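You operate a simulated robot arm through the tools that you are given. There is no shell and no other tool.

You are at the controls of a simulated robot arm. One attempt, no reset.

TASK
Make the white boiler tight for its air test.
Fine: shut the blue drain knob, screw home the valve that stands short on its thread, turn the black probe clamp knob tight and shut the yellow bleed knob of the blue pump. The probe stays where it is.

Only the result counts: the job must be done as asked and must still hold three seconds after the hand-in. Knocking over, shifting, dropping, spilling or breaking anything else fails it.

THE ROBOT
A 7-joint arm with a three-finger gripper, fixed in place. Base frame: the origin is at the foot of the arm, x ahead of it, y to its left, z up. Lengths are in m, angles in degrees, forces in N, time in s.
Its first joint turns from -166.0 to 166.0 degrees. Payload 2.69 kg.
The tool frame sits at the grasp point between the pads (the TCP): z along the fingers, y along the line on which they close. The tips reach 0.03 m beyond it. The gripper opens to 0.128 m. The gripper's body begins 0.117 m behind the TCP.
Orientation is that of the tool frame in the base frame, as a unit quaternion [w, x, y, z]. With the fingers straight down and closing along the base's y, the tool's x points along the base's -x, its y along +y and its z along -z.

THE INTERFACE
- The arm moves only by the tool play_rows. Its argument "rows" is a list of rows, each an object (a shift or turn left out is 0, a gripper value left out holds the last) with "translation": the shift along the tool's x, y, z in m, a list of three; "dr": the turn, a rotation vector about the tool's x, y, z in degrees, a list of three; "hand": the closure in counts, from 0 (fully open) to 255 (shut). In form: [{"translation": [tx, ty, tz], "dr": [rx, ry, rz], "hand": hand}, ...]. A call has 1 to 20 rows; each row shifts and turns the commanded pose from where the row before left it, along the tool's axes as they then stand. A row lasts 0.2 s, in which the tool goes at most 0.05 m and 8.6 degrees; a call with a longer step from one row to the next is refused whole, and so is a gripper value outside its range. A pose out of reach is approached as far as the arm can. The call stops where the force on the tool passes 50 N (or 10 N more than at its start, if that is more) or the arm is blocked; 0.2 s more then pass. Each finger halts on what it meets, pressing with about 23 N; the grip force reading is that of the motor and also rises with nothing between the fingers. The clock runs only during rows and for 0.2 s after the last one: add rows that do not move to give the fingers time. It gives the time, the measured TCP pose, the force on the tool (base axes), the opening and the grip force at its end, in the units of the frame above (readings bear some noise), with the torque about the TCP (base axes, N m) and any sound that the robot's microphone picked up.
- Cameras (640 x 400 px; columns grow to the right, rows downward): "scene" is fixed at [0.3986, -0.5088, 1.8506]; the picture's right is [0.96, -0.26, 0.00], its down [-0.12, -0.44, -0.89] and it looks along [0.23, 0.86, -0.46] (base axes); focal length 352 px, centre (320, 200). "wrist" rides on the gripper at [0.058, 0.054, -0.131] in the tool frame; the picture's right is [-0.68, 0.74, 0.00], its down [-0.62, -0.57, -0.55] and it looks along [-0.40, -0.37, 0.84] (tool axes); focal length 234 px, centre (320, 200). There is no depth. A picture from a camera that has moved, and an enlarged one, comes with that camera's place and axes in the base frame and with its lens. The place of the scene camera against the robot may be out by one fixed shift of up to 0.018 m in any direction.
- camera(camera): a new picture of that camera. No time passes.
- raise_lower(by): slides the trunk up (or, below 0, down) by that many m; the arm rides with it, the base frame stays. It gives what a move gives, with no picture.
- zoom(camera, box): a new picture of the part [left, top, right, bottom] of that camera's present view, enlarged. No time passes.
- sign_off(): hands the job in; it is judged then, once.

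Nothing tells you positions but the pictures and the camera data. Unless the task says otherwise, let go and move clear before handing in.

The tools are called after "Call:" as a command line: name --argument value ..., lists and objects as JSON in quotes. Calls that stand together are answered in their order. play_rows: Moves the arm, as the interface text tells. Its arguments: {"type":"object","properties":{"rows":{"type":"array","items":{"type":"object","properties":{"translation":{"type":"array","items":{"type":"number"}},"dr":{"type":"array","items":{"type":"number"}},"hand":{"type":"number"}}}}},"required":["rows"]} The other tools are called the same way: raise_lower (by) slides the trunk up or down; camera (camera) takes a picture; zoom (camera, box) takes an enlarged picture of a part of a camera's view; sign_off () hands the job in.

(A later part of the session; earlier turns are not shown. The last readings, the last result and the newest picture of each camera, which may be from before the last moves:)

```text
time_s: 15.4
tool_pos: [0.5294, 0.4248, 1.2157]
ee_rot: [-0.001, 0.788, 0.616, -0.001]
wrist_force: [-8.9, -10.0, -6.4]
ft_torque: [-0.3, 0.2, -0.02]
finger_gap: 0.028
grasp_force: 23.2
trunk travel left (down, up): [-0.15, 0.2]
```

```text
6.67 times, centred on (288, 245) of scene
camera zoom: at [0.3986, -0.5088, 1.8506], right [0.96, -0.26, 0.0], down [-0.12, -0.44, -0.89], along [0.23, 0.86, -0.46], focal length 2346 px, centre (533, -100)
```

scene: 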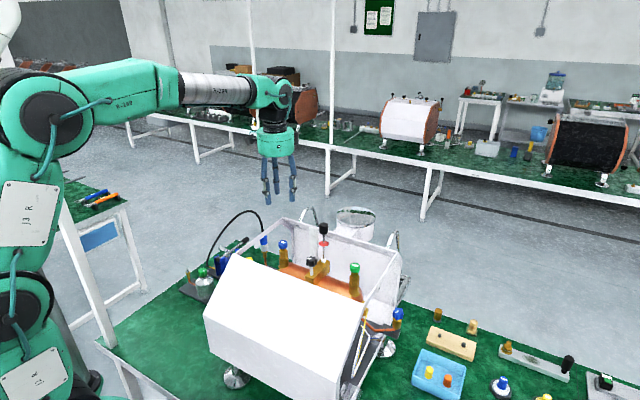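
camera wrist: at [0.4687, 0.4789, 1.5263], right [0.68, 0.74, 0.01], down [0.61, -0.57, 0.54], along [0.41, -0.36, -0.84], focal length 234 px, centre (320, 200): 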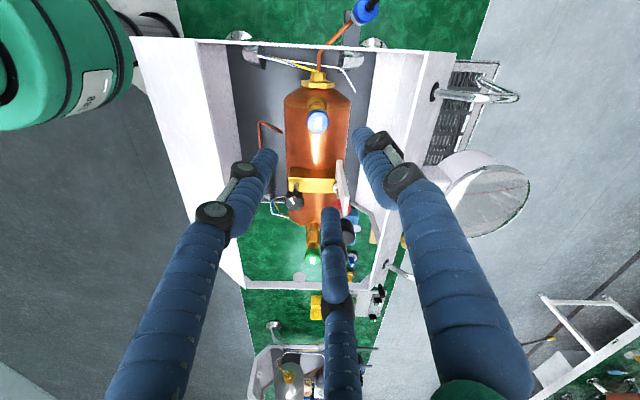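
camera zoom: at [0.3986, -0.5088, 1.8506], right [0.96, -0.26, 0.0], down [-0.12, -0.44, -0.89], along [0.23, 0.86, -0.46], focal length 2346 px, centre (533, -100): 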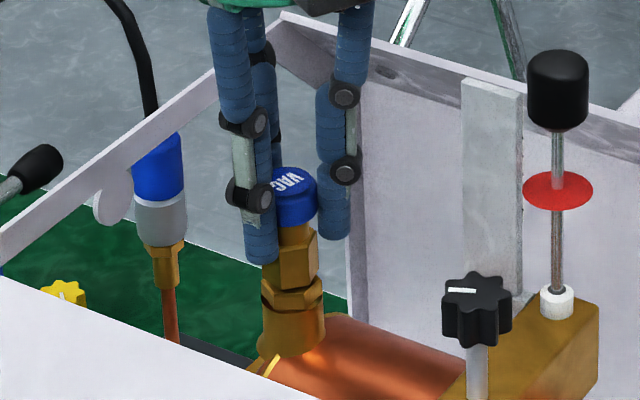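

The valve is turning in and starting to pull the tool down. I'll keep turning and follow it down slightly.

Call:
play_rows --rows '[{"dr": [0, 0, 8], "translation": [0, 0, 0.0003]}, {"dr": [0, 0, 8], "translation": [0, 0, 0.0003]}, {"dr": [0, 0, 8], "translation": [0, 0, 0.0003]}, {"dr": [0, 0, 8], "translation": [0, 0, 0.0001]}, {"dr": [0, 0, 8], "translation": [0, 0, 0.0001]}, {"dr": [0, 0, 8], "translation": [0, 0, 0.0001]}, {"translation": [0, 0, 0]}]'

Call:
zoom --camera "wrist" --box '[240, 120, 400, 220]'

Call:
zoom --camera "scene" --box '[263, 238, 311, 268]'

```text
time_s: 16.5
tool_pos: [0.533, 0.4208, 1.2147]
ee_rot: [-0.009, 0.92, 0.391, -0.002]
wrist_force: [8.5, 24.8, -2.6]
ft_torque: [0.85, -0.07, -0.03]
finger_gap: 0.0316
grasp_force: 22.8
out of reach, approached as far as the arm can: row 4, 5
trunk travel left (down, up): [-0.15, 0.2]
stopped in row 5: the force on the tool passed its limit at 73 N (the readings are from after the stop); the commanded pose is now the measured one
```

```text
4.00 times, centred on (320, 170) of wrist
camera zoom: at [0.6136, 0.4233, 1.3443], right [0.06, -1.0, -0.02], down [-0.83, -0.06, 0.56], along [-0.56, -0.02, -0.83], focal length 937 px, centre (320, 320)
```

zoom: 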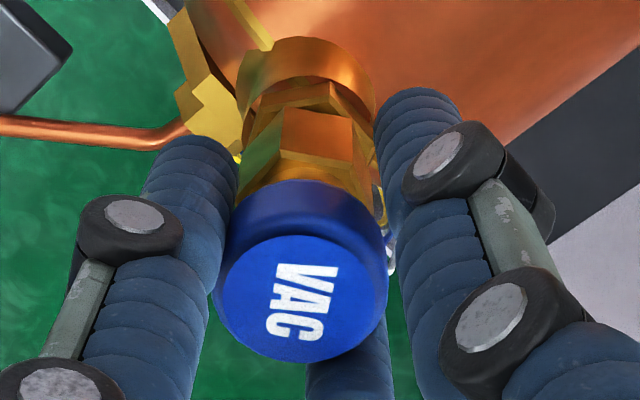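

```text
13.33 times, centred on (287, 253) of scene
camera zoom: at [0.3986, -0.5088, 1.8506], right [0.96, -0.26, 0.0], down [-0.12, -0.44, -0.89], along [0.23, 0.86, -0.46], focal length 4693 px, centre (760, -507)
```

zoom: 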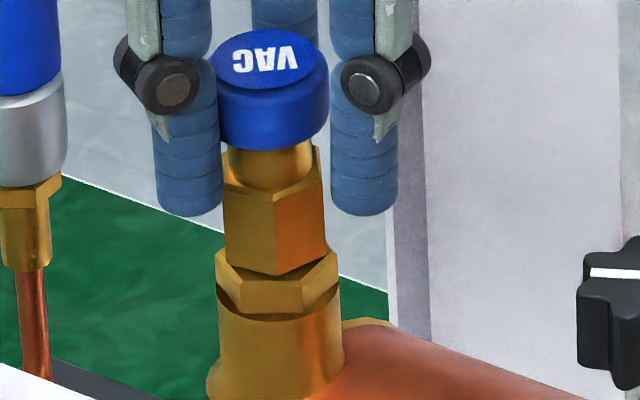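

The wrist reached its turning limit at about 130°, with VAC turned by roughly that much. I'll let go, straighten the tool and wind the wrist back around the cap for the next stroke.

Call:
play_rows --rows '[{"hand": 128}, {"translation": [0, 0, 0]}, {"translation": [0, 0, 0]}, {"translation": [0.0004, -0.005, 0], "dr": [-1.04, -0.2, 0]}, {"dr": [0, 0, -8.5]}, {"dr": [0, 0, -8.5]}, {"dr": [0, 0, -8.5]}, {"dr": [0, 0, -8.5]}, {"dr": [0, 0, -8.5]}, {"dr": [0, 0, -8.5]}, {"dr": [0, 0, -8.5]}, {"dr": [0, 0, -8.5]}, {"dr": [0, 0, -8.5]}, {"dr": [0, 0, -8.5]}, {"dr": [0, 0, -8.5]}, {"dr": [0, 0, -8.5]}, {"dr": [0, 0, -8.5]}, {"dr": [0, 0, -8.5]}, {"dr": [0, 0, -8.5]}, {"translation": [0, 0, 0]}]'

Call:
zoom --camera "scene" --box '[263, 238, 311, 268]'

Call:
zoom --camera "wrist" --box '[240, 120, 400, 220]'

```text
time_s: 20.7
tool_pos: [0.5322, 0.4152, 1.2171]
ee_rot: [-0.002, 0.056, 0.998, -0.001]
wrist_force: [-0.2, -0.1, 0.3]
ft_torque: [0.02, 0.04, 0.0]
finger_gap: 0.0637
grasp_force: 0.1
out of reach, approached as far as the arm can: row 4
trunk travel left (down, up): [-0.15, 0.2]
```

```text
13.33 times, centred on (287, 253) of scene
camera zoom: at [0.3986, -0.5088, 1.8506], right [0.96, -0.26, 0.0], down [-0.12, -0.44, -0.89], along [0.23, 0.86, -0.46], focal length 4693 px, centre (760, -507)
```

zoom: 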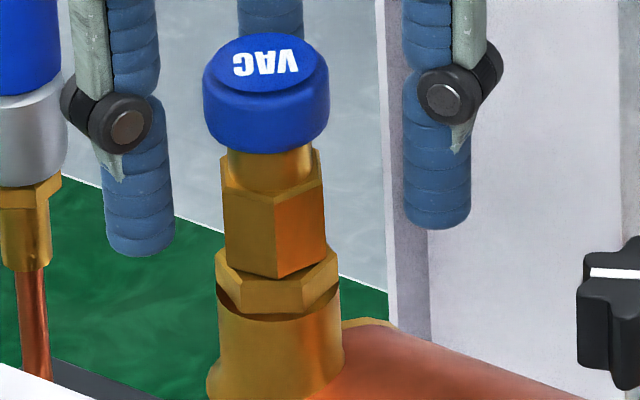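

```text
4.00 times, centred on (320, 170) of wrist
camera zoom: at [0.4807, 0.4746, 1.3472], right [0.75, 0.66, 0.0], down [0.55, -0.63, 0.55], along [0.36, -0.41, -0.84], focal length 937 px, centre (320, 320)
```

zoom: 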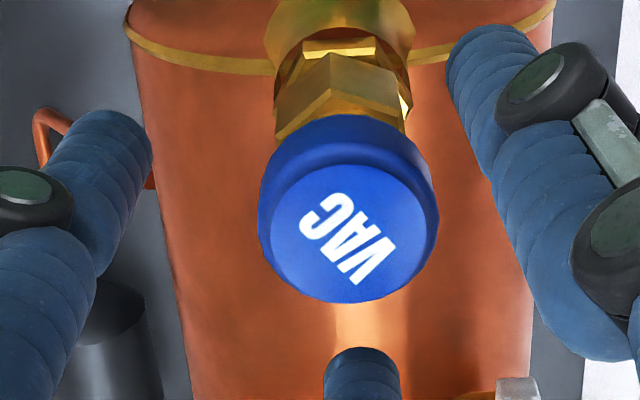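

VAC's upper hex now sits much lower. I'll re-centre the hand over the cap and check the remaining gap closely.

Call:
play_rows --rows '[{"translation": [0.0035, 0.0091, 0]}, {"translation": [0, 0, 0]}]'

Call:
zoom --camera "scene" --box '[275, 250, 291, 260]'

Call:
zoom --camera "wrist" --box '[240, 120, 400, 220]'

```text
time_s: 21.3
tool_pos: [0.5294, 0.4248, 1.2175]
ee_rot: [-0.002, 0.056, 0.998, 0.0]
wrist_force: [0.0, 0.5, -0.3]
ft_torque: [-0.05, 0.0, 0.02]
finger_gap: 0.0639
grasp_force: 0.1
trunk travel left (down, up): [-0.15, 0.2]
```

```text
16.00 times, centred on (283, 255) of scene
camera zoom: at [0.3986, -0.5088, 1.8506], right [0.96, -0.26, 0.0], down [-0.12, -0.44, -0.89], along [0.23, 0.86, -0.46], focal length 5631 px, centre (912, -680)
```

zoom: 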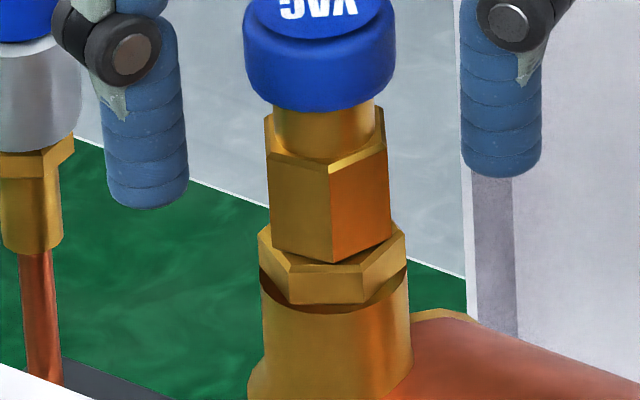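

```text
4.00 times, centred on (320, 170) of wrist
camera zoom: at [0.4781, 0.4845, 1.3471], right [0.75, 0.66, 0.0], down [0.55, -0.63, 0.55], along [0.36, -0.42, -0.84], focal length 937 px, centre (320, 320)
```

zoom: 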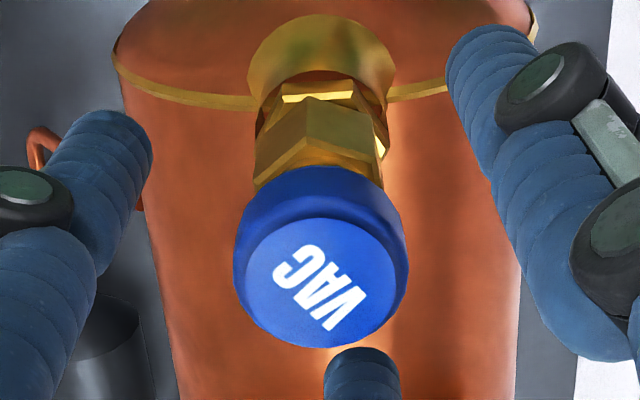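

The gap has closed partly but some is left. I'll wind back further for a long second stroke.

Call:
play_rows --rows '[{"dr": [0, 0, -8.5]}, {"dr": [0, 0, -8.5]}, {"dr": [0, 0, -8.5]}, {"dr": [0, 0, -8.5]}, {"dr": [0, 0, -8.5]}, {"dr": [0, 0, -8.5]}, {"dr": [0, 0, -8.5]}, {"dr": [0, 0, -8.5]}, {"dr": [0, 0, -8.5]}, {"dr": [0, 0, -8.5]}, {"dr": [0, 0, -8.5]}, {"dr": [0, 0, -8.5]}, {"dr": [0, 0, -8.5]}, {"translation": [0, 0, 0.002]}, {"translation": [0, 0, 0]}]'

Call:
zoom --camera "wrist" --box '[240, 120, 400, 220]'

```text
time_s: 24.5
tool_pos: [0.5296, 0.4243, 1.2145]
ee_rot: [0.002, 0.789, -0.615, -0.001]
wrist_force: [-0.8, 0.5, 0.5]
ft_torque: [-0.01, 0.03, 0.0]
finger_gap: 0.0638
grasp_force: 0.1
trunk travel left (down, up): [-0.15, 0.2]
```

```text
4.00 times, centred on (320, 170) of wrist
camera zoom: at [0.4921, 0.3545, 1.3446], right [-0.88, 0.48, 0.0], down [0.4, 0.74, 0.55], along [0.26, 0.48, -0.84], focal length 937 px, centre (320, 320)
```

zoom: 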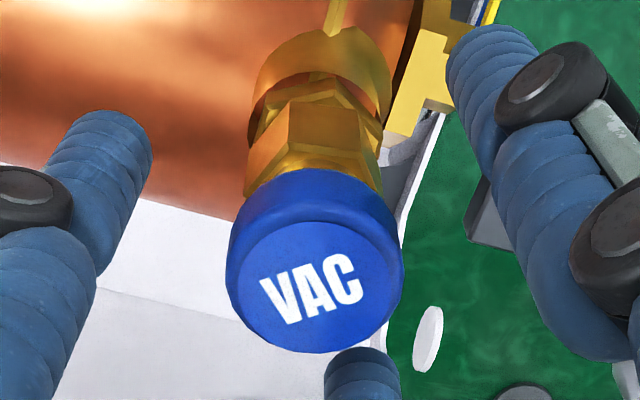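

I'm at about −104° with the cap centred. I'll grip it and turn clockwise again.

Call:
play_rows --rows '[{"hand": 255}, {"translation": [0, 0, 0]}, {"translation": [0, 0, 0]}, {"dr": [0, 0, 8]}, {"dr": [0, 0, 8]}, {"dr": [0, 0, 8]}, {"dr": [0, 0, 8]}, {"dr": [0, 0, 8]}, {"dr": [0, 0, 8]}, {"dr": [0, 0, 8]}, {"dr": [0, 0, 8]}, {"dr": [0, 0, 8]}, {"dr": [0, 0, 8]}, {"translation": [0, 0, 0]}]'

Call:
zoom --camera "wrist" --box '[240, 120, 400, 220]'

Call:
zoom --camera "scene" --box '[263, 238, 311, 268]'

```text
time_s: 27.5
tool_pos: [0.5303, 0.4244, 1.2143]
ee_rot: [-0.002, -0.207, 0.978, -0.001]
wrist_force: [11.8, -9.5, 0.1]
ft_torque: [-0.24, -0.3, 0.39]
finger_gap: 0.0279
grasp_force: 23.2
trunk travel left (down, up): [-0.15, 0.2]
```

```text
4.00 times, centred on (320, 170) of wrist
camera zoom: at [0.4557, 0.4496, 1.3449], right [0.32, 0.95, 0.0], down [0.8, -0.27, 0.55], along [0.52, -0.18, -0.84], focal length 937 px, centre (320, 320)
```

zoom: 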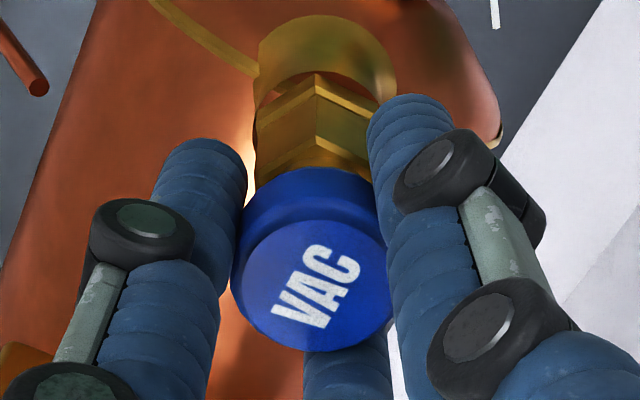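

```text
13.33 times, centred on (287, 253) of scene
camera zoom: at [0.3986, -0.5088, 1.8506], right [0.96, -0.26, 0.0], down [-0.12, -0.44, -0.89], along [0.23, 0.86, -0.46], focal length 4693 px, centre (760, -507)
```

zoom: 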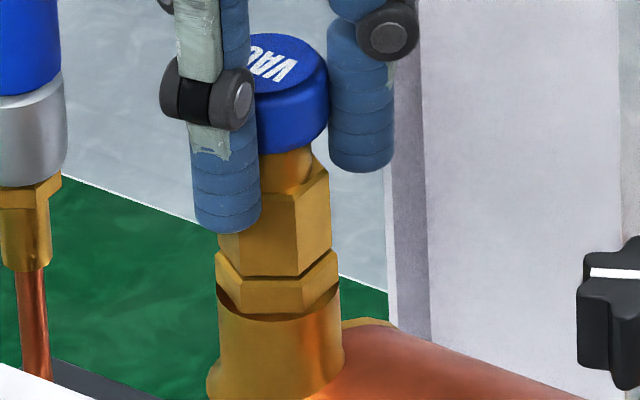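

The torque rose to 0.39 N m and the cap began slipping in the fingers, and the hexes now meet and line up, so VAC looks home. I'll let go, lift and check.

Call:
play_rows --rows '[{"hand": 110}, {"translation": [0, 0, 0]}, {"translation": [0, 0, 0]}, {"translation": [0, 0, -0.02]}, {"translation": [0, 0, -0.04]}, {"translation": [0, 0, -0.045]}, {"translation": [0, 0, -0.045]}, {"translation": [0, 0, 0]}]'

Call:
zoom --camera "scene" --box '[275, 250, 291, 260]'

Call:
zoom --camera "scene" --box '[263, 238, 311, 268]'

Call:
camera --camera "wrist"

```text
time_s: 29.3
tool_pos: [0.5329, 0.4247, 1.3667]
ee_rot: [-0.003, -0.209, 0.978, -0.001]
wrist_force: [0.0, -1.8, 0.3]
ft_torque: [0.05, -0.02, 0.02]
finger_gap: 0.0728
grasp_force: 0.1
trunk travel left (down, up): [-0.15, 0.2]
```

```text
16.00 times, centred on (283, 255) of scene
camera zoom: at [0.3986, -0.5088, 1.8506], right [0.96, -0.26, 0.0], down [-0.12, -0.44, -0.89], along [0.23, 0.86, -0.46], focal length 5631 px, centre (912, -680)
```

zoom: 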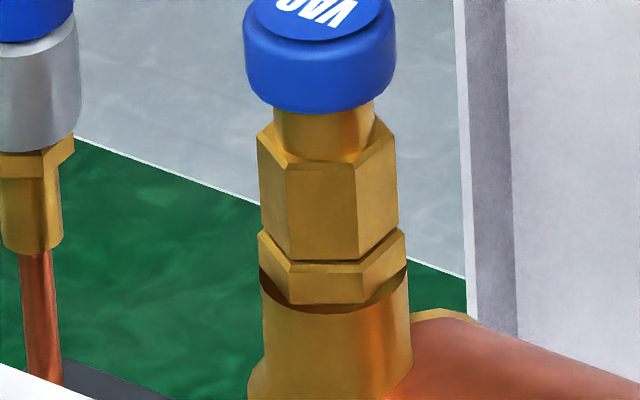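

```text
13.33 times, centred on (287, 253) of scene
camera zoom: at [0.3986, -0.5088, 1.8506], right [0.96, -0.26, 0.0], down [-0.12, -0.44, -0.89], along [0.23, 0.86, -0.46], focal length 4693 px, centre (760, -507)
```

zoom: 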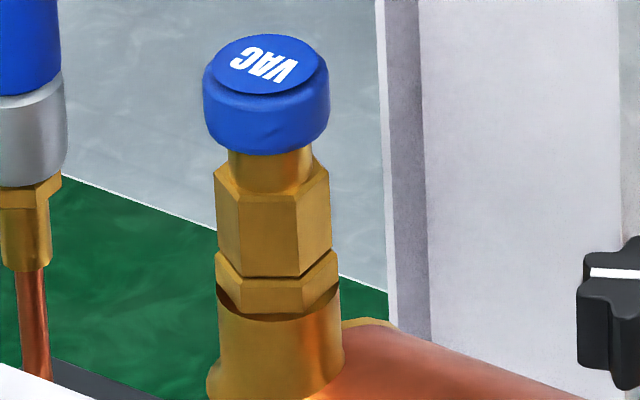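

```text
taken
camera wrist: at [0.4578, 0.4493, 1.4968], right [0.32, 0.95, 0.0], down [0.8, -0.26, 0.55], along [0.52, -0.18, -0.84], focal length 234 px, centre (320, 200)
```

wrist: 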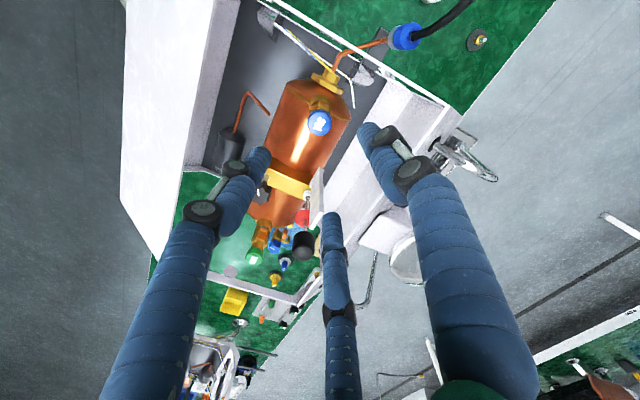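

VAC is now seated just like SAFE. Next is the black clamp knob near (0.593, 0.313, 1.21); I'll go above it, keeping the fingers higher than the probe handle.

Call:
play_rows --rows '[{"translation": [-0.00225, -0.0317, 0], "dr": [0, -0.36, 0], "hand": 150}, {"translation": [-0.00225, -0.0317, 0]}, {"translation": [-0.00225, -0.0317, 0]}, {"translation": [-0.00225, -0.0317, 0]}, {"translation": [0, 0, 0]}, {"translation": [0, 0, 0]}]'

Call:
camera --camera "wrist"

Call:
zoom --camera "wrist" --box '[280, 90, 376, 150]'

Call:
zoom --camera "scene" --box '[256, 160, 416, 260]'

```text
time_s: 30.7
tool_pos: [0.5904, 0.3145, 1.3637]
ee_rot: [0.002, -0.209, 0.978, 0.0]
wrist_force: [0.0, 0.9, -0.7]
ft_torque: [0.03, -0.05, 0.01]
finger_gap: 0.0526
grasp_force: 0.2
trunk travel left (down, up): [-0.15, 0.2]
```

```text
taken
camera wrist: at [0.5145, 0.3391, 1.4943], right [0.32, 0.95, 0.0], down [0.79, -0.27, 0.55], along [0.52, -0.17, -0.84], focal length 234 px, centre (320, 200)
```

wrist: 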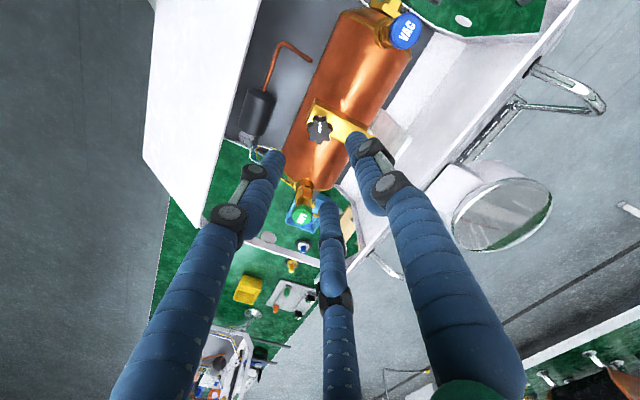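

```text
6.67 times, centred on (328, 120) of wrist
camera zoom: at [0.5145, 0.3391, 1.4943], right [0.32, 0.95, 0.0], down [0.79, -0.27, 0.55], along [0.52, -0.17, -0.84], focal length 1561 px, centre (267, 733)
```

zoom: 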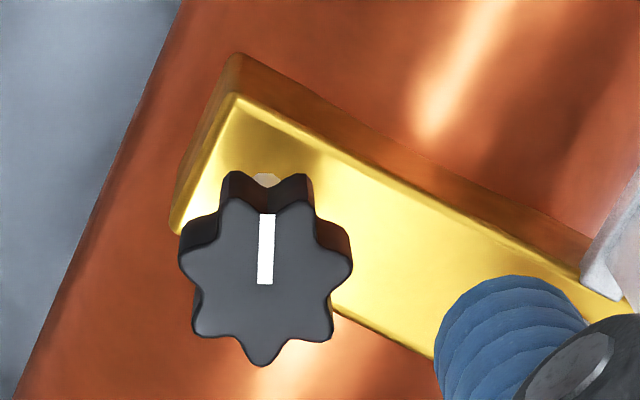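

```text
4.00 times, centred on (336, 210) of scene
camera zoom: at [0.3986, -0.5088, 1.8506], right [0.96, -0.26, 0.0], down [-0.12, -0.44, -0.89], along [0.23, 0.86, -0.46], focal length 1408 px, centre (256, 160)
```

zoom: 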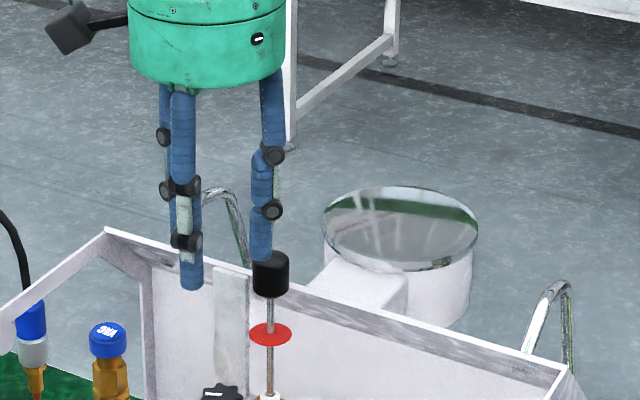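

The knob centre is near (0.596, 0.313) with its top at z≈1.214. I'll wind the wrist back so that the finger gap faces the probe, then come partway down.

Call:
play_rows --rows '[{"translation": [-0.0046, -0.0035, 0], "dr": [0, 0, -8]}, {"dr": [0, 0, -8]}, {"dr": [0, 0, -8]}, {"dr": [0, 0, -8]}, {"dr": [0, 0, -8]}, {"dr": [0, 0, -8]}, {"dr": [0, 0, -8]}, {"dr": [0, 0, -8]}, {"dr": [0, 0, -8]}, {"dr": [0, 0, -8]}, {"dr": [0, 0, -8]}, {"dr": [0, 0, -8]}, {"dr": [0, 0, -8]}, {"dr": [0, 0, -8]}, {"translation": [0, 0, 0.035]}, {"translation": [0, 0, 0.035]}, {"translation": [0, 0, 0]}, {"translation": [0, 0, 0]}]'

Call:
camera --camera "wrist"

Call:
zoom --camera "wrist" --box '[240, 100, 400, 200]'

Call:
zoom --camera "scene" --box '[256, 180, 416, 280]'

```text
time_s: 34.5
tool_pos: [0.5958, 0.3102, 1.2936]
ee_rot: [0.0, 0.927, -0.374, 0.0]
wrist_force: [0.1, 0.8, 0.4]
ft_torque: [0.05, -0.03, 0.0]
finger_gap: 0.0528
grasp_force: 0.0
trunk travel left (down, up): [-0.15, 0.2]
```

```text
taken
camera wrist: at [0.5994, 0.2307, 1.4254], right [-1.0, -0.06, 0.0], down [-0.05, 0.83, 0.55], along [-0.03, 0.55, -0.84], focal length 234 px, centre (320, 200)
```

wrist: 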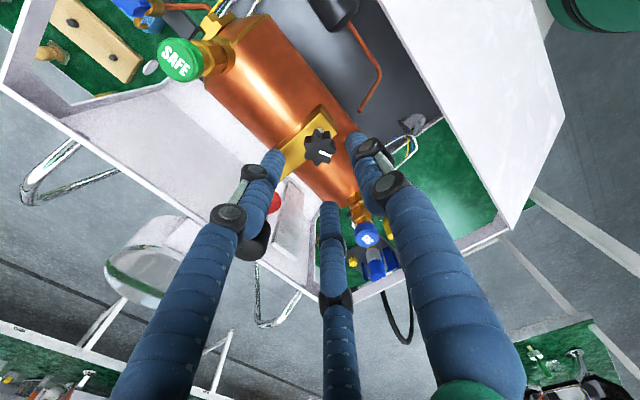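

```text
4.00 times, centred on (320, 150) of wrist
camera zoom: at [0.5994, 0.2307, 1.4254], right [-1.0, -0.06, 0.0], down [-0.05, 0.83, 0.55], along [-0.03, 0.55, -0.84], focal length 937 px, centre (320, 400)
```

zoom: 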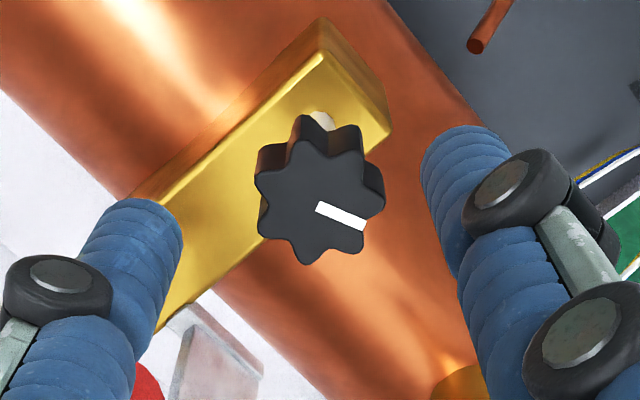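

```text
4.00 times, centred on (336, 230) of scene
camera zoom: at [0.3986, -0.5088, 1.8506], right [0.96, -0.26, 0.0], down [-0.12, -0.44, -0.89], along [0.23, 0.86, -0.46], focal length 1408 px, centre (256, 80)
```

zoom: 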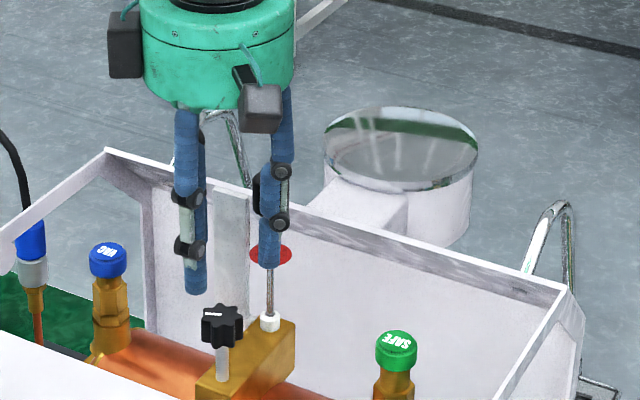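

The knob is aligned within a few mm and the finger gap faces the probe. I'll go down and grip the clamp knob.

Call:
play_rows --rows '[{"translation": [-0.0012, -0.0033, 0.02]}, {"translation": [0, 0, 0.03]}, {"translation": [0, 0, 0.03]}, {"translation": [0, 0, 0.001]}, {"translation": [0, 0, 0]}, {"hand": 255}, {"translation": [0, 0, 0]}, {"translation": [0, 0, 0]}]'

Call:
zoom --camera "wrist" --box '[240, 120, 400, 220]'

Call:
zoom --camera "scene" --box '[256, 190, 416, 290]'

```text
time_s: 36.3
tool_pos: [0.5957, 0.3146, 1.2122]
ee_rot: [0.0, 0.927, -0.374, 0.0]
wrist_force: [-28.1, -22.0, -4.9]
ft_torque: [-0.53, 0.81, 0.02]
finger_gap: 0.0282
grasp_force: 44.5
trunk travel left (down, up): [-0.15, 0.2]
```

```text
4.00 times, centred on (320, 170) of wrist
camera zoom: at [0.6004, 0.233, 1.3435], right [-1.0, -0.06, 0.0], down [-0.05, 0.83, 0.55], along [-0.03, 0.55, -0.84], focal length 937 px, centre (320, 320)
```

zoom: 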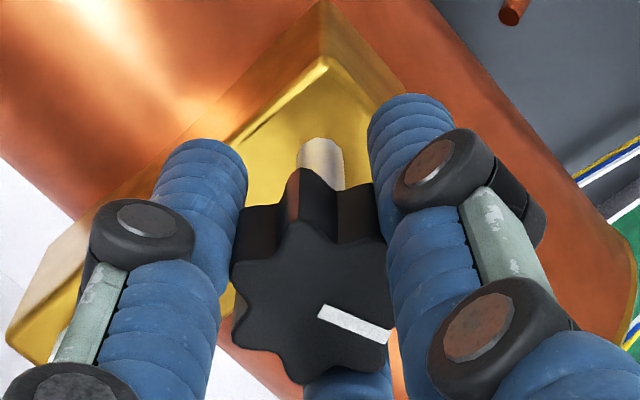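

```text
4.00 times, centred on (336, 240) of scene
camera zoom: at [0.3986, -0.5088, 1.8506], right [0.96, -0.26, 0.0], down [-0.12, -0.44, -0.89], along [0.23, 0.86, -0.46], focal length 1408 px, centre (256, 40)
```

zoom: 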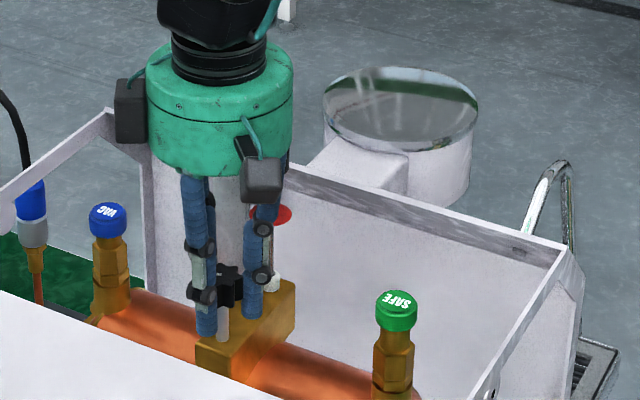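

The grip pushes the tool sideways by about 35 N because the seven-lobed knob sits lobe against valley. I'll shift slightly along the closing line to take off that load.

Call:
play_rows --rows '[{"translation": [0, 0.001, 0]}, {"translation": [0, 0, 0]}]'

```text
time_s: 36.9
tool_pos: [0.5961, 0.3128, 1.2135]
ee_rot: [0.0, 0.927, -0.375, 0.0]
wrist_force: [-29.9, -21.6, -13.1]
ft_torque: [-0.17, 0.41, 0.05]
finger_gap: 0.0282
grasp_force: 45.0
trunk travel left (down, up): [-0.15, 0.2]
```

Call:
play_rows --rows '[{"translation": [0, 0.002, 0]}, {"translation": [0, 0, 0]}]'

Call:
zoom --camera "wrist" --box '[240, 120, 400, 220]'

Call:
zoom --camera "scene" --box '[288, 230, 352, 280]'

```text
time_s: 37.5
tool_pos: [0.5953, 0.3135, 1.2131]
ee_rot: [0.0, 0.927, -0.375, 0.0]
wrist_force: [-18.0, -5.9, -21.1]
ft_torque: [0.3, -0.07, 0.03]
finger_gap: 0.0278
grasp_force: 44.7
trunk travel left (down, up): [-0.15, 0.2]
```

```text
4.00 times, centred on (320, 170) of wrist
camera zoom: at [0.6, 0.2327, 1.3435], right [-1.0, -0.06, 0.0], down [-0.05, 0.83, 0.55], along [-0.03, 0.55, -0.84], focal length 937 px, centre (320, 320)
```

zoom: 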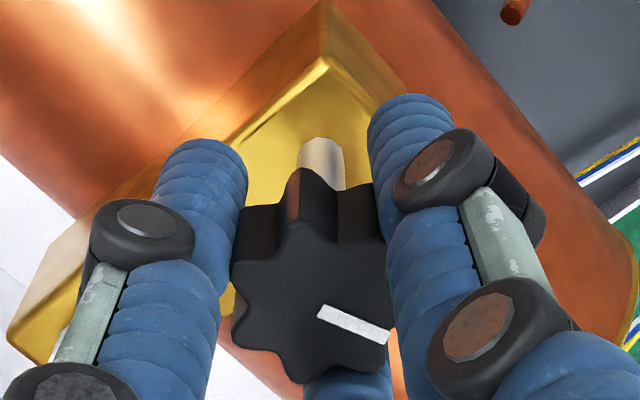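

```text
8.00 times, centred on (320, 255) of scene
camera zoom: at [0.3986, -0.5088, 1.8506], right [0.96, -0.26, 0.0], down [-0.12, -0.44, -0.89], along [0.23, 0.86, -0.46], focal length 2816 px, centre (320, -240)
```

zoom: 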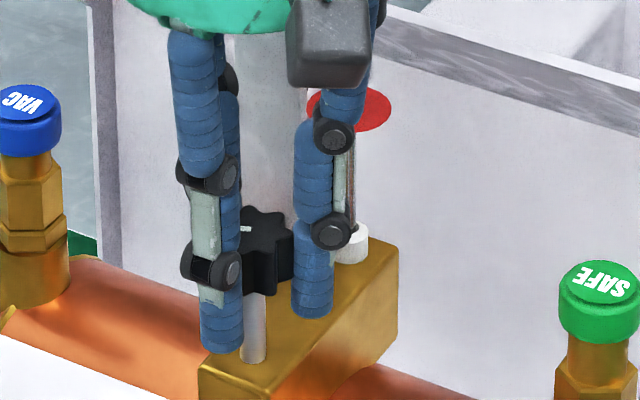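

Call:
play_rows --rows '[{"hand": 160}, {"translation": [0, 0, 0]}, {"translation": [0, 0, 0]}]'

Call:
zoom --camera "wrist" --box '[240, 120, 400, 220]'

```text
time_s: 38.3
tool_pos: [0.5952, 0.3122, 1.2139]
ee_rot: [0.0, 0.927, -0.374, 0.0]
wrist_force: [0.2, 0.7, -0.5]
ft_torque: [0.0, -0.04, -0.02]
finger_gap: 0.0478
grasp_force: 0.1
trunk travel left (down, up): [-0.15, 0.2]
```

```text
4.00 times, centred on (320, 170) of wrist
camera zoom: at [0.6004, 0.2325, 1.3444], right [-1.0, -0.06, 0.0], down [-0.05, 0.83, 0.55], along [-0.03, 0.55, -0.84], focal length 937 px, centre (320, 320)
```

zoom: 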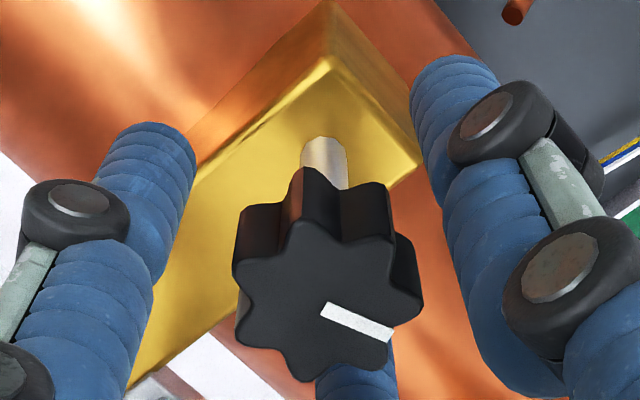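

Call:
play_rows --rows '[{"hand": 255}, {"translation": [0, 0, 0]}, {"translation": [0, 0, 0]}]'

```text
time_s: 39.1
tool_pos: [0.5956, 0.3128, 1.2149]
ee_rot: [-0.001, 0.928, -0.373, 0.0]
wrist_force: [-5.3, 2.8, 2.8]
ft_torque: [0.13, 0.21, 0.05]
finger_gap: 0.0282
grasp_force: 45.1
trunk travel left (down, up): [-0.15, 0.2]
```

The side load is gone now. I'll start turning the clamp knob clockwise.

Call:
play_rows --rows '[{"dr": [0, 0, 6]}, {"dr": [0, 0, 6]}, {"dr": [0, 0, 6]}, {"dr": [0, 0, 6]}, {"translation": [0, 0, 0]}]'

Call:
zoom --camera "wrist" --box '[240, 120, 400, 220]'

Call:
zoom --camera "scene" --box '[288, 230, 352, 280]'

```text
time_s: 40.3
tool_pos: [0.5947, 0.3123, 1.2148]
ee_rot: [0.0, 0.829, -0.559, 0.0]
wrist_force: [0.3, -5.1, 5.7]
ft_torque: [-0.51, -0.09, -0.02]
finger_gap: 0.028
grasp_force: 44.8
trunk travel left (down, up): [-0.15, 0.2]
```

```text
4.00 times, centred on (320, 170) of wrist
camera zoom: at [0.5671, 0.2376, 1.3441], right [-0.94, 0.35, 0.0], down [0.29, 0.78, 0.55], along [0.19, 0.51, -0.84], focal length 937 px, centre (320, 320)
```

zoom: 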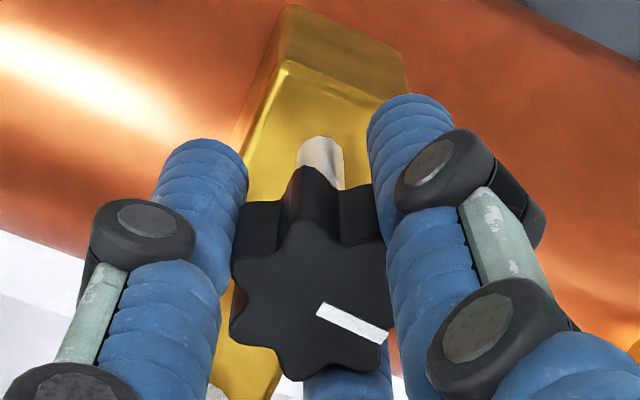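

```text
8.00 times, centred on (320, 255) of scene
camera zoom: at [0.3986, -0.5088, 1.8506], right [0.96, -0.26, 0.0], down [-0.12, -0.44, -0.89], along [0.23, 0.86, -0.46], focal length 2816 px, centre (320, -240)
```

zoom: 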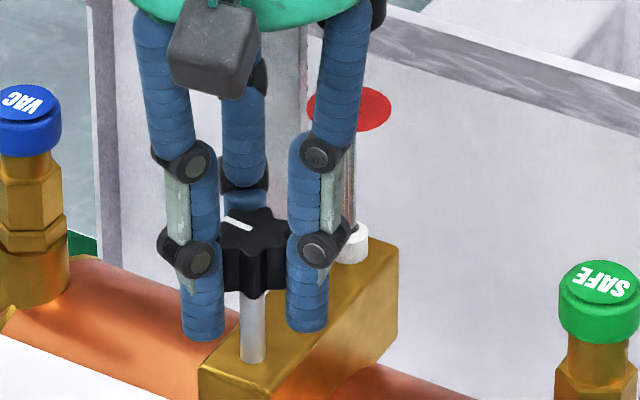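

Call:
play_rows --rows '[{"dr": [0, 0, 8]}, {"dr": [0, 0, 8]}, {"dr": [0, 0, 8]}, {"dr": [0, 0, 8]}, {"dr": [0, 0, 8]}, {"translation": [0, 0, 0]}]'

Call:
zoom --camera "wrist" --box '[240, 120, 400, 220]'

Call:
zoom --camera "scene" --box '[288, 220, 352, 280]'

```text
time_s: 41.7
tool_pos: [0.5954, 0.3128, 1.2136]
ee_rot: [0.002, -0.587, 0.81, -0.001]
wrist_force: [4.3, -6.3, 8.7]
ft_torque: [-0.04, -0.39, -0.12]
finger_gap: 0.0279
grasp_force: 45.1
trunk travel left (down, up): [-0.15, 0.2]
```

```text
4.00 times, centred on (320, 170) of wrist
camera zoom: at [0.5258, 0.2729, 1.344], right [-0.49, 0.87, 0.0], down [0.73, 0.41, 0.55], along [0.48, 0.27, -0.83], focal length 937 px, centre (320, 320)
```

zoom: 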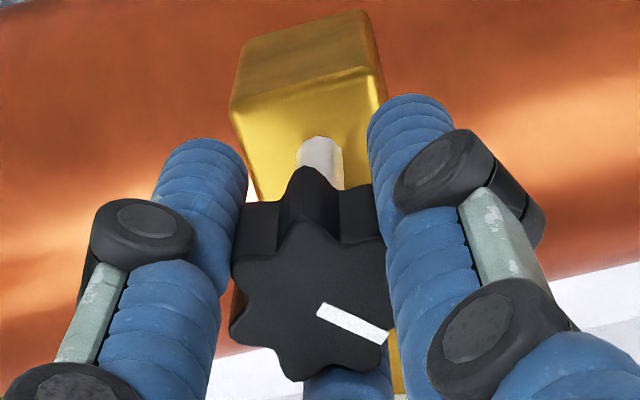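

```text
6.67 times, centred on (320, 250) of scene
camera zoom: at [0.3986, -0.5088, 1.8506], right [0.96, -0.26, 0.0], down [-0.12, -0.44, -0.89], along [0.23, 0.86, -0.46], focal length 2346 px, centre (320, -133)
```

zoom: 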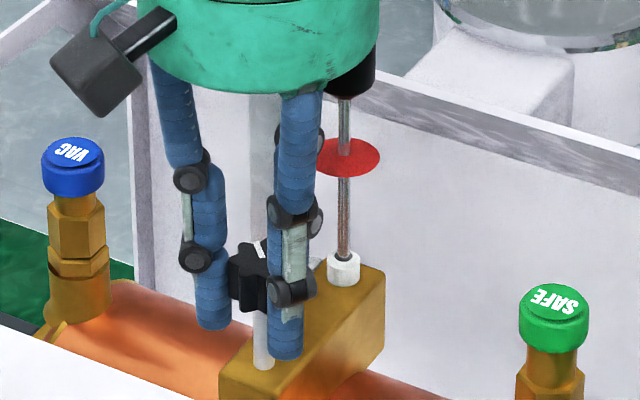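

Call:
play_rows --rows '[{"dr": [0, 0, 8]}, {"dr": [0, 0, 8]}, {"dr": [0, 0, 8]}, {"dr": [0, 0, 8]}, {"dr": [0, 0, 8]}, {"dr": [0, 0, 8]}, {"translation": [0, 0, 0]}]'

Call:
zoom --camera "wrist" --box '[240, 120, 400, 220]'

Call:
zoom --camera "scene" --box '[288, 220, 352, 280]'

```text
time_s: 43.3
tool_pos: [0.595, 0.3123, 1.2136]
ee_rot: [0.0, -0.206, 0.979, 0.0]
wrist_force: [1.5, -1.4, 9.3]
ft_torque: [0.17, -0.28, -0.16]
finger_gap: 0.0277
grasp_force: 44.7
trunk travel left (down, up): [-0.15, 0.2]
```

```text
4.00 times, centred on (320, 170) of wrist
camera zoom: at [0.5198, 0.3372, 1.3441], right [0.32, 0.95, 0.0], down [0.79, -0.27, 0.55], along [0.52, -0.17, -0.84], focal length 937 px, centre (320, 320)
```

zoom: 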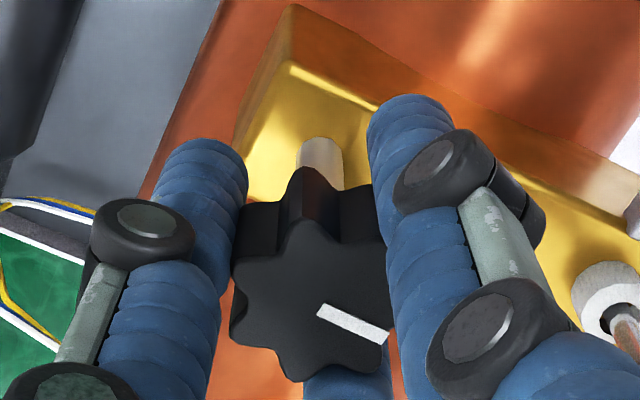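

```text
6.67 times, centred on (320, 250) of scene
camera zoom: at [0.3986, -0.5088, 1.8506], right [0.96, -0.26, 0.0], down [-0.12, -0.44, -0.89], along [0.23, 0.86, -0.46], focal length 2346 px, centre (320, -133)
```

zoom: 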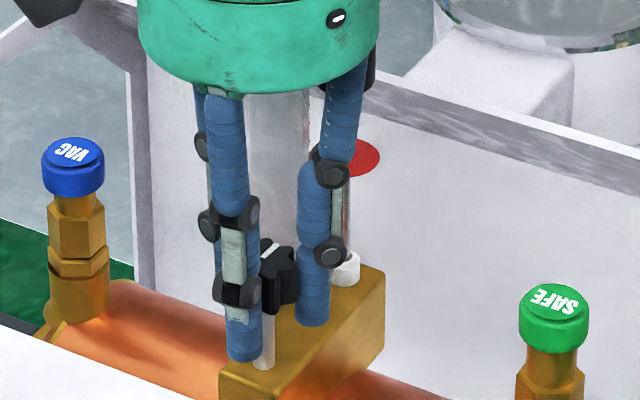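

Call:
play_rows --rows '[{"dr": [0, 0, 8]}, {"dr": [0, 0, 8]}, {"dr": [0, 0, 8]}, {"dr": [0, 0, 8]}, {"dr": [0, 0, 8]}, {"dr": [0, 0, 8]}, {"dr": [0, 0, 8]}, {"translation": [0, 0, 0]}]'

Call:
zoom --camera "wrist" --box '[240, 120, 400, 220]'

Call:
zoom --camera "scene" --box '[288, 220, 352, 280]'

```text
time_s: 45.1
tool_pos: [0.5948, 0.3133, 1.2137]
ee_rot: [-0.001, 0.276, 0.961, 0.001]
wrist_force: [1.0, -3.5, 7.6]
ft_torque: [-0.25, -0.13, -0.2]
finger_gap: 0.0281
grasp_force: 44.9
trunk travel left (down, up): [-0.15, 0.2]
```

```text
4.00 times, centred on (320, 170) of wrist
camera zoom: at [0.574, 0.3884, 1.3441], right [0.96, 0.26, 0.0], down [0.22, -0.81, 0.55], along [0.15, -0.53, -0.84], focal length 937 px, centre (320, 320)
```

zoom: 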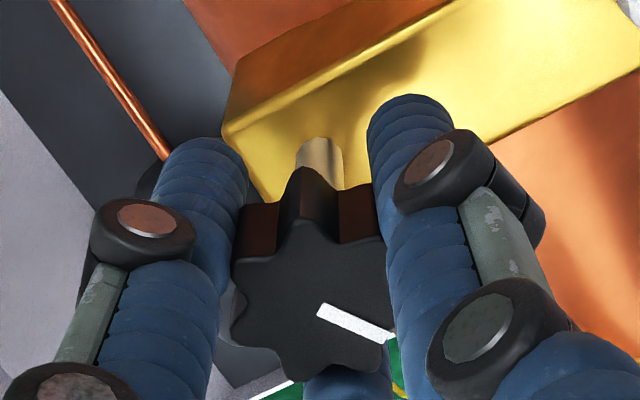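

```text
6.67 times, centred on (320, 250) of scene
camera zoom: at [0.3986, -0.5088, 1.8506], right [0.96, -0.26, 0.0], down [-0.12, -0.44, -0.89], along [0.23, 0.86, -0.46], focal length 2346 px, centre (320, -133)
```

zoom: 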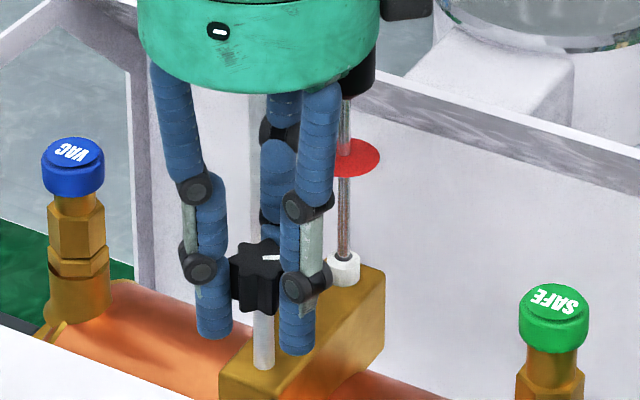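

Call:
play_rows --rows '[{"dr": [0, 0, 8]}, {"dr": [0, 0, 8]}, {"dr": [0, 0, 8]}, {"dr": [0, 0, 8]}, {"dr": [0, 0, 8]}, {"translation": [0, 0, 0]}]'

Call:
zoom --camera "wrist" --box '[240, 120, 400, 220]'

Call:
zoom --camera "scene" --box '[288, 220, 352, 280]'

```text
time_s: 46.5
tool_pos: [0.5955, 0.3127, 1.2139]
ee_rot: [0.0, 0.588, 0.809, 0.0]
wrist_force: [1.8, -1.2, 4.5]
ft_torque: [-0.22, -0.28, -0.12]
finger_gap: 0.0286
grasp_force: 45.7
trunk travel left (down, up): [-0.15, 0.2]
```

```text
4.00 times, centred on (320, 170) of wrist
camera zoom: at [0.6282, 0.384, 1.3441], right [0.91, -0.42, 0.0], down [-0.35, -0.76, 0.55], along [-0.23, -0.5, -0.84], focal length 937 px, centre (320, 320)
```

zoom: 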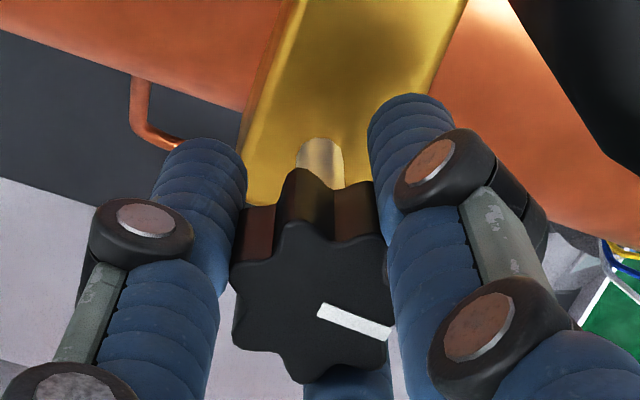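

```text
6.67 times, centred on (320, 250) of scene
camera zoom: at [0.3986, -0.5088, 1.8506], right [0.96, -0.26, 0.0], down [-0.12, -0.44, -0.89], along [0.23, 0.86, -0.46], focal length 2346 px, centre (320, -133)
```

zoom: 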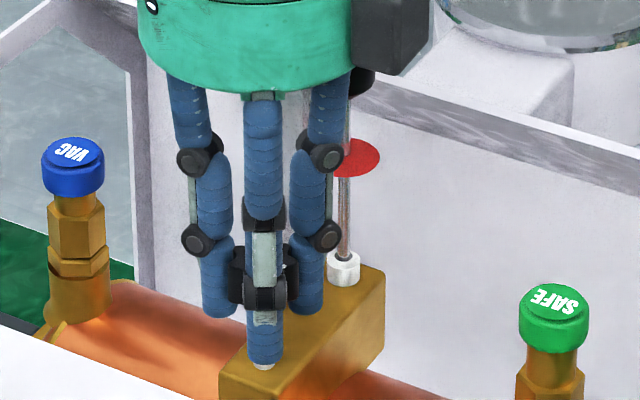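

Call:
play_rows --rows '[{"dr": [0, 0, 8]}, {"dr": [0, 0, 8]}, {"dr": [0, 0, 8]}, {"dr": [0, 0, 8]}, {"translation": [0, 0, 0]}]'

Call:
zoom --camera "wrist" --box '[240, 120, 400, 220]'

Call:
zoom --camera "scene" --box '[288, 220, 352, 280]'

```text
time_s: 47.7
tool_pos: [0.5957, 0.3118, 1.2138]
ee_rot: [0.0, 0.789, 0.615, 0.001]
wrist_force: [2.6, 2.6, 2.3]
ft_torque: [0.16, -0.06, -0.38]
finger_gap: 0.0289
grasp_force: 44.7
trunk travel left (down, up): [-0.15, 0.2]
```

```text
4.00 times, centred on (320, 170) of wrist
camera zoom: at [0.6614, 0.3555, 1.3438], right [0.55, -0.84, 0.0], down [-0.7, -0.46, 0.55], along [-0.46, -0.3, -0.84], focal length 937 px, centre (320, 320)
```

zoom: 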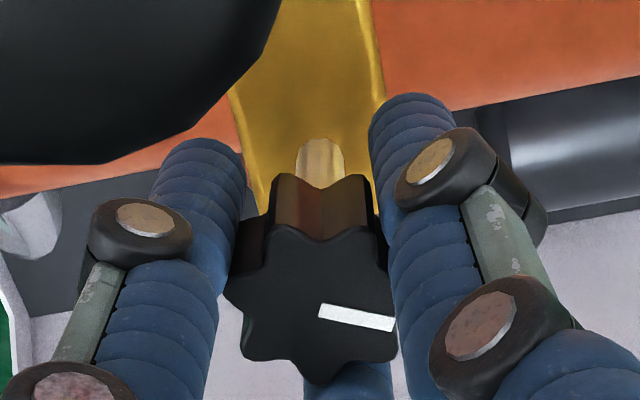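

```text
6.67 times, centred on (320, 250) of scene
camera zoom: at [0.3986, -0.5088, 1.8506], right [0.96, -0.26, 0.0], down [-0.12, -0.44, -0.89], along [0.23, 0.86, -0.46], focal length 2346 px, centre (320, -133)
```

zoom: 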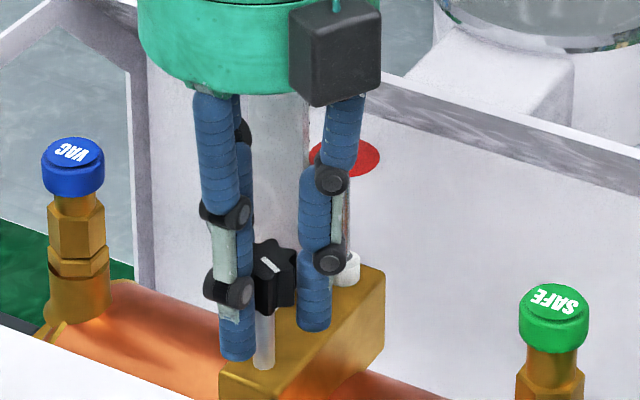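

The knob has started to lag the hand, so it may be reaching its stop. I'll turn a little more and watch the mark.

Call:
play_rows --rows '[{"dr": [0, 0, 6]}, {"dr": [0, 0, 6]}, {"translation": [0, 0, 0]}]'

Call:
zoom --camera "wrist" --box '[240, 120, 400, 220]'

Call:
zoom --camera "scene" --box '[288, 220, 352, 280]'

```text
time_s: 48.5
tool_pos: [0.5955, 0.3129, 1.2133]
ee_rot: [0.0, 0.848, 0.529, 0.001]
wrist_force: [2.9, -0.8, 1.0]
ft_torque: [-0.33, -0.14, -0.08]
finger_gap: 0.0279
grasp_force: 44.9
trunk travel left (down, up): [-0.15, 0.2]
```

```text
4.00 times, centred on (320, 170) of wrist
camera zoom: at [0.669, 0.3409, 1.3436], right [0.37, -0.93, 0.0], down [-0.78, -0.31, 0.55], along [-0.51, -0.2, -0.84], focal length 937 px, centre (320, 320)
```

zoom: 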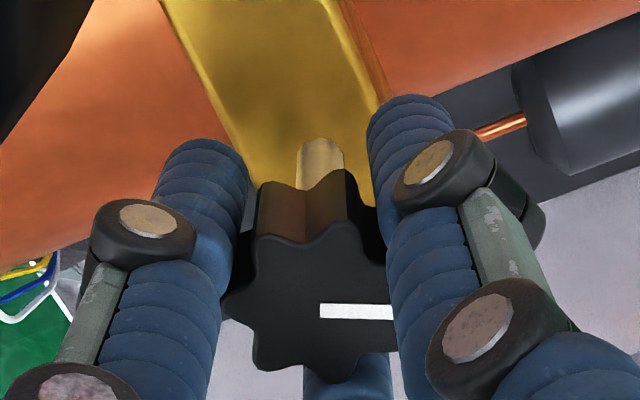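

```text
6.67 times, centred on (320, 250) of scene
camera zoom: at [0.3986, -0.5088, 1.8506], right [0.96, -0.26, 0.0], down [-0.12, -0.44, -0.89], along [0.23, 0.86, -0.46], focal length 2346 px, centre (320, -133)
```

zoom: 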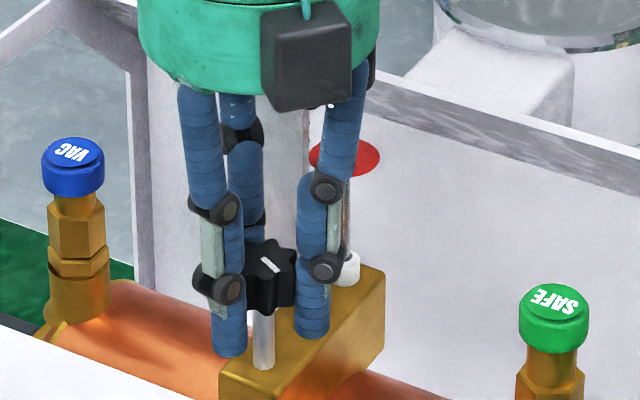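

The mark stays put while the hand turns on, so the knob seems to be at its stop. To confirm it, I'll regrip from a fresh angle and try once more.

Call:
play_rows --rows '[{"hand": 160}, {"translation": [0, 0, 0]}, {"translation": [0, 0, 0]}, {"dr": [0, 0, -8]}, {"dr": [0, 0, -8]}, {"dr": [0, 0, -8]}, {"dr": [0, 0, -8]}, {"dr": [0, 0, -8]}, {"dr": [0, 0, -8]}, {"dr": [0, 0, -8]}, {"dr": [0, 0, -8]}, {"translation": [0, 0, 0]}, {"hand": 255}, {"translation": [0, 0, 0]}, {"translation": [0, 0, 0]}]'

Call:
zoom --camera "wrist" --box '[240, 120, 400, 220]'

Call:
zoom --camera "scene" --box '[288, 220, 352, 280]'

```text
time_s: 51.7
tool_pos: [0.5948, 0.3126, 1.2129]
ee_rot: [0.0, 0.438, 0.899, 0.001]
wrist_force: [2.1, -5.5, -0.1]
ft_torque: [-0.25, -0.13, -0.02]
finger_gap: 0.0279
grasp_force: 45.4
trunk travel left (down, up): [-0.15, 0.2]
```

```text
4.00 times, centred on (320, 170) of wrist
camera zoom: at [0.6014, 0.3911, 1.3439], right [1.0, -0.08, 0.0], down [-0.07, -0.83, 0.55], along [-0.04, -0.55, -0.84], focal length 937 px, centre (320, 320)
```

zoom: 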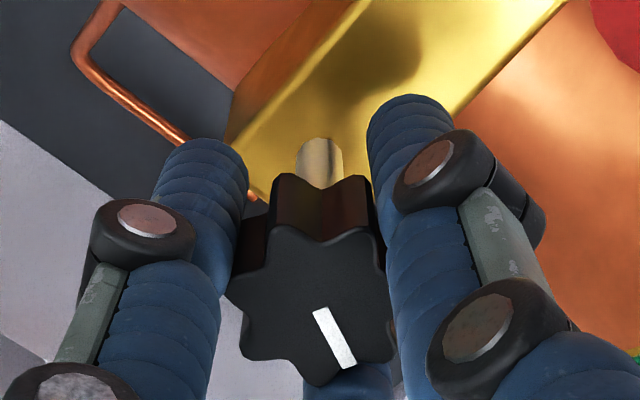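

```text
6.67 times, centred on (320, 250) of scene
camera zoom: at [0.3986, -0.5088, 1.8506], right [0.96, -0.26, 0.0], down [-0.12, -0.44, -0.89], along [0.23, 0.86, -0.46], focal length 2346 px, centre (320, -133)
```

zoom: 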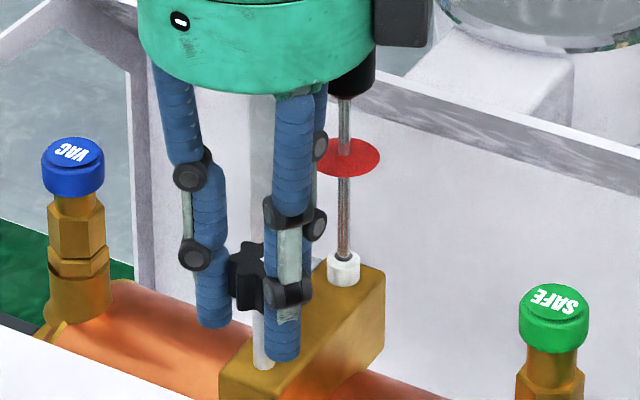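

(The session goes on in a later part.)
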